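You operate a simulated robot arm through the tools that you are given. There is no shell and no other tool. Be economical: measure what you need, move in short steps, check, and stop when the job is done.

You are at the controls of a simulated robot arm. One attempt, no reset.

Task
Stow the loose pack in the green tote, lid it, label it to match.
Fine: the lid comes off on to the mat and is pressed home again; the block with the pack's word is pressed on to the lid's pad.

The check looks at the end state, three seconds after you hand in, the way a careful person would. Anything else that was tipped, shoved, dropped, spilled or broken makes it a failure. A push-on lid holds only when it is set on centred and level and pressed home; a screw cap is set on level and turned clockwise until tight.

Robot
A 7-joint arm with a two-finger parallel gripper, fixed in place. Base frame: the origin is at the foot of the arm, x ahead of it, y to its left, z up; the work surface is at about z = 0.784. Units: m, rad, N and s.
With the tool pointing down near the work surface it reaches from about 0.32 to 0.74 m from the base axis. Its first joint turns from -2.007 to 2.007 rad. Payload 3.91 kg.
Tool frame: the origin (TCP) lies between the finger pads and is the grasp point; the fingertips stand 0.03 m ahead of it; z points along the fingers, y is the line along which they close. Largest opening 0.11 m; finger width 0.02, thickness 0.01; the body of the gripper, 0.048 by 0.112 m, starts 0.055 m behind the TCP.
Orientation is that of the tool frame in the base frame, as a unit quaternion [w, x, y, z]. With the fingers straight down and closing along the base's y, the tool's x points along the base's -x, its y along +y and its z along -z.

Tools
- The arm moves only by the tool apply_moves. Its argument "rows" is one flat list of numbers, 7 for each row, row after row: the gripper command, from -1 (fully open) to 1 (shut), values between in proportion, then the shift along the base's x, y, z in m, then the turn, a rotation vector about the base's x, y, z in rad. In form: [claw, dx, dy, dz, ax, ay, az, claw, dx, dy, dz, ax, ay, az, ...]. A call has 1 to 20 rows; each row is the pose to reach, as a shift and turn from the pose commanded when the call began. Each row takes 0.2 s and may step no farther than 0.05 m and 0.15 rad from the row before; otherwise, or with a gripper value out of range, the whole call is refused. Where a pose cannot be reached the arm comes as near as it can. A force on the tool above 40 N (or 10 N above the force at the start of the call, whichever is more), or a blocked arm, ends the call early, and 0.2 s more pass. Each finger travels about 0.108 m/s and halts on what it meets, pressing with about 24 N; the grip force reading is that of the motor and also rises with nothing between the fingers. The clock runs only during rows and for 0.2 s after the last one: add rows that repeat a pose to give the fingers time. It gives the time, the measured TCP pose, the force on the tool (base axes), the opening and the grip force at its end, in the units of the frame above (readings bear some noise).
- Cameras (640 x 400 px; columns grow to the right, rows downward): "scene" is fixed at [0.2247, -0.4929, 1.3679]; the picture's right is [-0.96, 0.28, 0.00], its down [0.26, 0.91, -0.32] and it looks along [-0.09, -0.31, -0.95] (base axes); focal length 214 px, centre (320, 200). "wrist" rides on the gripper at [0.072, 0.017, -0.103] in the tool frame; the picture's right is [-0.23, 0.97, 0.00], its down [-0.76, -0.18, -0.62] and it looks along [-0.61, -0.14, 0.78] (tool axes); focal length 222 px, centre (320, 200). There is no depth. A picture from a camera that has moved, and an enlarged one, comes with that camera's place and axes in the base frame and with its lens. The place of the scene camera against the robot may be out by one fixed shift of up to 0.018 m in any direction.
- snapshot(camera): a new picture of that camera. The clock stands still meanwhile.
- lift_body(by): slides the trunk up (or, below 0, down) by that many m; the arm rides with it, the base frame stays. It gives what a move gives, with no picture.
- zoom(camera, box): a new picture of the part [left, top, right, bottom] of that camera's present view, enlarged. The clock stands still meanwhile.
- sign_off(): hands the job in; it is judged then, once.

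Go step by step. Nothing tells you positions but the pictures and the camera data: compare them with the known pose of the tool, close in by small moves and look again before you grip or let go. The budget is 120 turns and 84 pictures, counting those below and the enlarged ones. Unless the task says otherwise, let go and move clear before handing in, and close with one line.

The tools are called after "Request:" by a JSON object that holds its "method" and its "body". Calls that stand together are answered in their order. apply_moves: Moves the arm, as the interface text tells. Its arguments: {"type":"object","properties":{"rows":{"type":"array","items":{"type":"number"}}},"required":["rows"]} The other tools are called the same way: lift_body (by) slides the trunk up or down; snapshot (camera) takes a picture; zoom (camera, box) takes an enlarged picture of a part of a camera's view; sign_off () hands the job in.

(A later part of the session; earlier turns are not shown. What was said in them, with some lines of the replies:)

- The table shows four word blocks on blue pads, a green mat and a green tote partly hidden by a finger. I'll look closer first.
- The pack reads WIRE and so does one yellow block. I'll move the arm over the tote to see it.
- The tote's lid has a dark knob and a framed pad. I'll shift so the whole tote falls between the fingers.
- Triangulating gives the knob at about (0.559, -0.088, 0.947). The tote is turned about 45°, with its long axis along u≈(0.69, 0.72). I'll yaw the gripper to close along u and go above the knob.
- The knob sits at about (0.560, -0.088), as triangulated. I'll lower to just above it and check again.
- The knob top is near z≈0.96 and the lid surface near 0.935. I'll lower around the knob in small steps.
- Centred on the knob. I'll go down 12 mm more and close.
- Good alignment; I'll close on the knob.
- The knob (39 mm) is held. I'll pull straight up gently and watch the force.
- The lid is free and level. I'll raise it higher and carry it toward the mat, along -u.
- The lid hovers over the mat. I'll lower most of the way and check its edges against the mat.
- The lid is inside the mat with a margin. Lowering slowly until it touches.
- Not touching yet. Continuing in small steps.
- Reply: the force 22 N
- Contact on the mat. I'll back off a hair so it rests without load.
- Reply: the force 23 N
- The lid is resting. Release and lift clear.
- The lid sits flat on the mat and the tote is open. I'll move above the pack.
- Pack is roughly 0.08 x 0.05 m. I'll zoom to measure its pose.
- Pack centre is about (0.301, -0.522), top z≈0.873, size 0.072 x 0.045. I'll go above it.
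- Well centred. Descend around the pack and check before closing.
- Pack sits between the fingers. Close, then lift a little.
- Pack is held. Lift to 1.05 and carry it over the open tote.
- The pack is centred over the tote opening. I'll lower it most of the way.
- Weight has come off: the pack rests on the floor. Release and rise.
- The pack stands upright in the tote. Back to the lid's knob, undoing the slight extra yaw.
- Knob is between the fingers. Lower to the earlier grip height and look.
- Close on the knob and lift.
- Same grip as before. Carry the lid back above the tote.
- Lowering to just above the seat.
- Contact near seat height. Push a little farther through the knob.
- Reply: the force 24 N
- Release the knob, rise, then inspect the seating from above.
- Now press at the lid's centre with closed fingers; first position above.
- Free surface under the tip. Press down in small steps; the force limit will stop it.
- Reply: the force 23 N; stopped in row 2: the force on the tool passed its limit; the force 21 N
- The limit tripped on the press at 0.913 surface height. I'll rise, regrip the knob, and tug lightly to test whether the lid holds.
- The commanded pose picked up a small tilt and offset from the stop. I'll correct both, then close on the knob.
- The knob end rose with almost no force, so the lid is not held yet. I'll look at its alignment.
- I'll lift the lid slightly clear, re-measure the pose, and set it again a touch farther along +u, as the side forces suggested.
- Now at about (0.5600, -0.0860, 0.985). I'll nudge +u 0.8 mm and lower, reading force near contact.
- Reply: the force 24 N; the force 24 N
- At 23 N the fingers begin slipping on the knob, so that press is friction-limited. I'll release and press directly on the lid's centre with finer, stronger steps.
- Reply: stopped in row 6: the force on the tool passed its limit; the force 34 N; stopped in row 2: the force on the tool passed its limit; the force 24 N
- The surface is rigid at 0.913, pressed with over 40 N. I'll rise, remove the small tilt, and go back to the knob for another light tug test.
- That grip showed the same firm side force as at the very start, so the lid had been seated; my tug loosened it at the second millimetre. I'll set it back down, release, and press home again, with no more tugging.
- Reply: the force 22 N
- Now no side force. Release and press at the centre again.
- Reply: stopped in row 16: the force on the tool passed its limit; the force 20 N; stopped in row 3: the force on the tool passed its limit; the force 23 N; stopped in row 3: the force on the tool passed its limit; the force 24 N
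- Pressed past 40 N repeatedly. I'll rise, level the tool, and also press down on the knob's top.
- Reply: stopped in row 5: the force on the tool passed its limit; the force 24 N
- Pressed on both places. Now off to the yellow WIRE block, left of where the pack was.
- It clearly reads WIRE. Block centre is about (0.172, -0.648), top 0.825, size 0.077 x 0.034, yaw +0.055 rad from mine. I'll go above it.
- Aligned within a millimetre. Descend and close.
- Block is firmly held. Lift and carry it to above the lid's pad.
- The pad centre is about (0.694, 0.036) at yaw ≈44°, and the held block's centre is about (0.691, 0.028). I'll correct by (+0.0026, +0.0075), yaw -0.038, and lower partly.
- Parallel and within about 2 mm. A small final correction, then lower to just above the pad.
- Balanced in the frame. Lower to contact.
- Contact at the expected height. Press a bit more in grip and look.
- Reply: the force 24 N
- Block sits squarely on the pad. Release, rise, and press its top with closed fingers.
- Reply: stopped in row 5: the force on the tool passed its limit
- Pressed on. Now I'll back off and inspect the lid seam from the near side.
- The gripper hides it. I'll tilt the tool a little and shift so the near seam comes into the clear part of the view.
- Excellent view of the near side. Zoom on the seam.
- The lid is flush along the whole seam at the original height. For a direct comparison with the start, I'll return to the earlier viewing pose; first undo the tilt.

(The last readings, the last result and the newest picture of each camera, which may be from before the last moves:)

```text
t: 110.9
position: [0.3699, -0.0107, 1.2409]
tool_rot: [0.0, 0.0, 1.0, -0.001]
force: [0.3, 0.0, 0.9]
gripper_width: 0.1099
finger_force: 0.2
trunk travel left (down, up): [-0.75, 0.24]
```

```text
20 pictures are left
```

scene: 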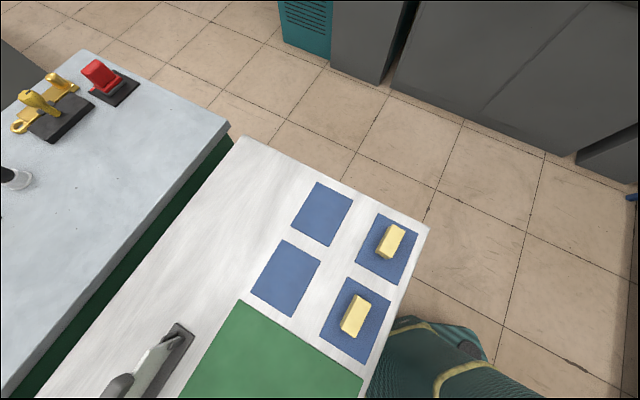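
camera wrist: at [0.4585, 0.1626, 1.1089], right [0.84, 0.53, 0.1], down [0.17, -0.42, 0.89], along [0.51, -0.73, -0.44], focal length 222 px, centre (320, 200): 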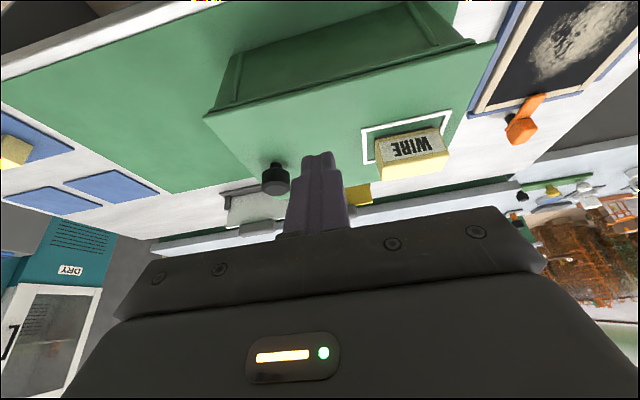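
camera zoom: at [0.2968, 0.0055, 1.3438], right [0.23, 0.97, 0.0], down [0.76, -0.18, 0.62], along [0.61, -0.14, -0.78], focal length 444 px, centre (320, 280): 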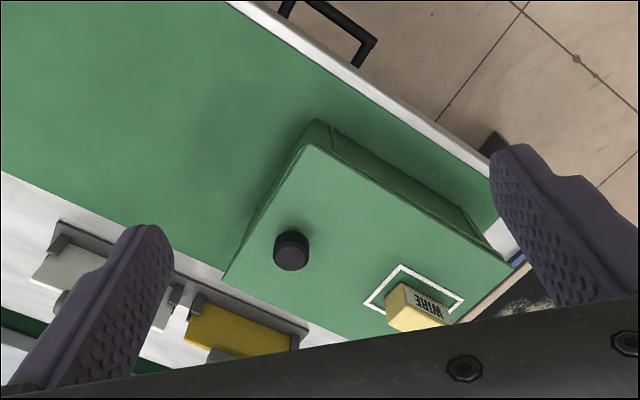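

Everything matches the starting view. One closer look at the tote's near corner and left edge to be sure the lid is centred.

Request:
{"method": "zoom", "body": {"camera": "wrist", "box": [260, 110, 350, 210]}}

Request:
{"method": "zoom", "body": {"camera": "wrist", "box": [340, 130, 440, 230]}}

```text
4.00 times, centred on (305, 160) of wrist
camera zoom: at [0.2968, 0.0055, 1.3438], right [0.23, 0.97, 0.0], down [0.76, -0.18, 0.62], along [0.61, -0.14, -0.78], focal length 888 px, centre (380, 360)
```

zoom: 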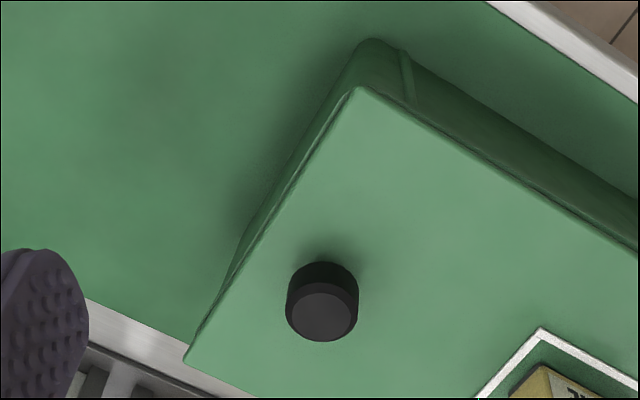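

```text
4.00 times, centred on (390, 180) of wrist
camera zoom: at [0.2968, 0.0055, 1.3438], right [0.23, 0.97, 0.0], down [0.76, -0.18, 0.62], along [0.61, -0.14, -0.78], focal length 888 px, centre (40, 280)
```

zoom: 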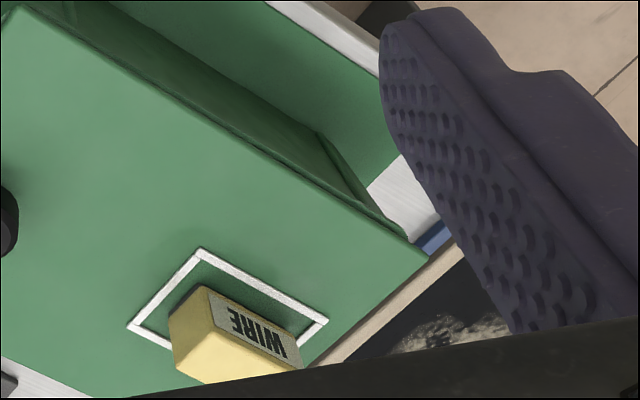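

The lid sits where it was at the start. As a last check, I'll lightly grip the knob 1.5 mm off-centre with no lift: a firm side force means the lid is locked. First I'll approach it.

Request:
{"method": "apply_moves", "body": {"rows": [-1, 0.045, -0.018, 0, 0, 0, 0, -1, 0.09, -0.036, 0, 0, 0, 0, -1, 0.135, -0.054, -0.01, 0, 0, 0, -1, 0.17, -0.07, -0.04, 0, 0, 0, -1, 0.1906, -0.077, -0.08, 0, 0, 0, -1, 0.1906, -0.077, -0.12, 0, 0, 0, -1, 0.1906, -0.077, -0.16, 0, 0, 0, -1, 0.1906, -0.077, -0.2, 0, 0, 0, -1, 0.1906, -0.077, -0.24, 0, 0, 0, -1, 0.1906, -0.077, -0.24, 0, 0, 0, -1, 0.1906, -0.077, -0.24, 0, 0, 0]}}

Request:
{"method": "snapshot", "body": {"camera": "wrist"}}

```text
t: 113.3
position: [0.5592, -0.0868, 1.0038]
tool_rot: [0.0, 0.0, 1.0, -0.002]
force: [0.2, 0.0, -0.1]
gripper_width: 0.1099
finger_force: 0.1
trunk travel left (down, up): [-0.75, 0.24]
```

```text
17 pictures are left
camera wrist: at [0.4871, -0.0716, 1.1064], right [0.23, 0.97, 0.0], down [0.76, -0.18, 0.62], along [0.61, -0.15, -0.78], focal length 222 px, centre (320, 200)
```

wrist: 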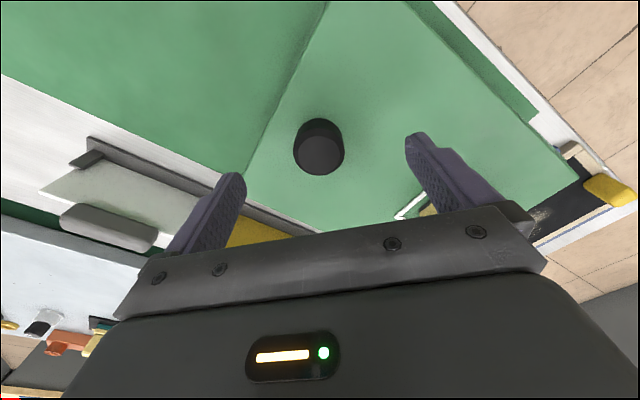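

Request:
{"method": "apply_moves", "body": {"rows": [-0.6, 0.001, -0.001, -0.015, 0, 0, 0, -0.6, 0.001, -0.001, -0.03, 0, 0, 0, -0.6, 0.001, -0.001, -0.03, 0, 0, 0, 0.3, 0.001, -0.001, -0.03, 0, 0, 0, 1, 0.001, -0.001, -0.03, 0, 0, 0, 1, 0.001, -0.001, -0.03, 0, 0, 0, 1, 0.001, -0.001, -0.03, 0, 0, 0]}}

Request:
{"method": "apply_moves", "body": {"rows": [1, 0, -0.0012, 0, 0, 0, 0, 1, 0, -0.0012, 0, 0, 0, 0]}}

```text
t: 114.9
position: [0.5607, -0.0889, 0.9736]
tool_rot: [0.0, 0.0, 1.0, -0.002]
force: [-1.9, -8.2, -0.1]
gripper_width: 0.0381
finger_force: 24.6
trunk travel left (down, up): [-0.75, 0.24]
```

```text
t: 115.5
position: [0.5607, -0.0881, 0.9738]
tool_rot: [0.001, 0.0, 1.0, -0.001]
force: [-1.1, -4.8, 4.2]
gripper_width: 0.0381
finger_force: 24.3
trunk travel left (down, up): [-0.75, 0.24]
```

The knob resists with a firm 8 N side force, so the lid is locked. Release straight up and move clear.

Request:
{"method": "apply_moves", "body": {"rows": [0.3, 0, 0, 0, 0, 0, 0, -0.5, 0, 0, 0, 0, 0, 0, -0.6, 0, 0, 0, 0, 0, 0, -0.6, 0, 0, 0.04, 0, 0, 0, -0.6, 0, 0, 0.085, 0, 0, 0, -0.6, 0, 0, 0.13, 0, 0, 0, -0.6, -0.04, 0, 0.16, 0, 0, 0, -1, -0.08, 0.02, 0.19, 0, 0, 0, -1, -0.12, 0.04, 0.22, 0, 0, 0, -1, -0.16, 0.06, 0.25, 0, 0, 0, -1, -0.19, 0.078, 0.268, 0, 0, 0, -1, -0.19, 0.078, 0.268, 0, 0, 0]}}

Request:
{"method": "zoom", "body": {"camera": "wrist", "box": [160, 60, 480, 260]}}

```text
refused: row 8 steps farther than a row can; nothing moved
```

```text
2.00 times, centred on (320, 160) of wrist
camera zoom: at [0.4874, -0.0731, 1.0762], right [0.23, 0.97, 0.0], down [0.76, -0.18, 0.62], along [0.61, -0.14, -0.78], focal length 444 px, centre (320, 280)
```

zoom: 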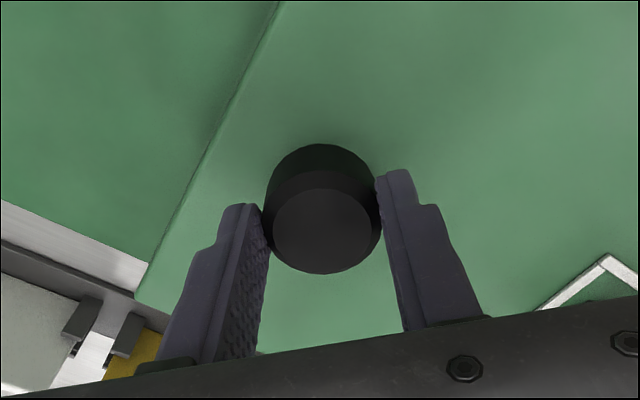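

The last call was refused for one long step; I'll repeat it with shorter ones.

Request:
{"method": "apply_moves", "body": {"rows": [0.3, 0, 0, 0, 0, 0, 0, -0.5, 0, 0, 0, 0, 0, 0, -0.6, 0, 0, 0, 0, 0, 0, -0.6, 0, 0, 0.04, 0, 0, 0, -0.6, 0, 0, 0.085, 0, 0, 0, -0.6, 0, 0, 0.13, 0, 0, 0, -0.6, -0.03, 0.01, 0.15, 0, 0, 0, -1, -0.06, 0.02, 0.17, 0, 0, 0, -1, -0.09, 0.035, 0.19, 0, 0, 0, -1, -0.12, 0.05, 0.21, 0, 0, 0, -1, -0.15, 0.065, 0.23, 0, 0, 0, -1, -0.18, 0.075, 0.25, 0, 0, 0, -1, -0.19, 0.078, 0.268, 0, 0, 0, -1, -0.19, 0.078, 0.268, 0, 0, 0]}}

Request:
{"method": "zoom", "body": {"camera": "wrist", "box": [160, 60, 480, 260]}}

```text
t: 118.5
position: [0.3688, -0.0134, 1.2382]
tool_rot: [0.0, 0.0, 1.0, -0.002]
force: [-0.2, -1.0, 0.2]
gripper_width: 0.1099
finger_force: 0.1
trunk travel left (down, up): [-0.75, 0.24]
```

```text
2.00 times, centred on (320, 160) of wrist
camera zoom: at [0.2972, 0.0036, 1.3422], right [0.23, 0.97, 0.0], down [0.76, -0.18, 0.62], along [0.61, -0.15, -0.78], focal length 444 px, centre (320, 280)
```

zoom: 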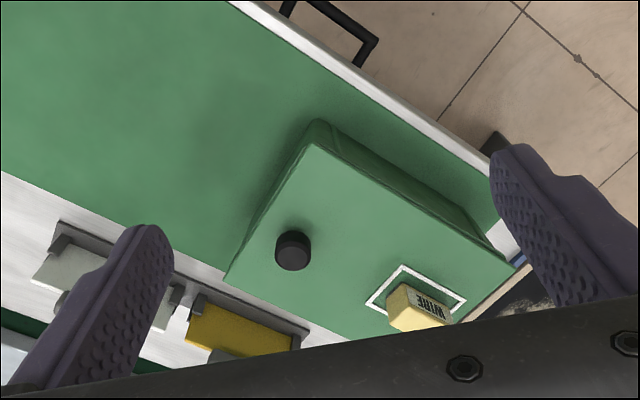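

The lid is seated, the WIRE block is on its pad, the other blocks are untouched and the arm is clear. Handing in.

Request:
{"method": "sign_off", "body": {}}

```text
The job is handed in.
```

I stowed the WIRE pack in the green tote, pressed the lid home and pressed the yellow WIRE block onto the lid's pad. The job is handed in, and no verdict has come back.
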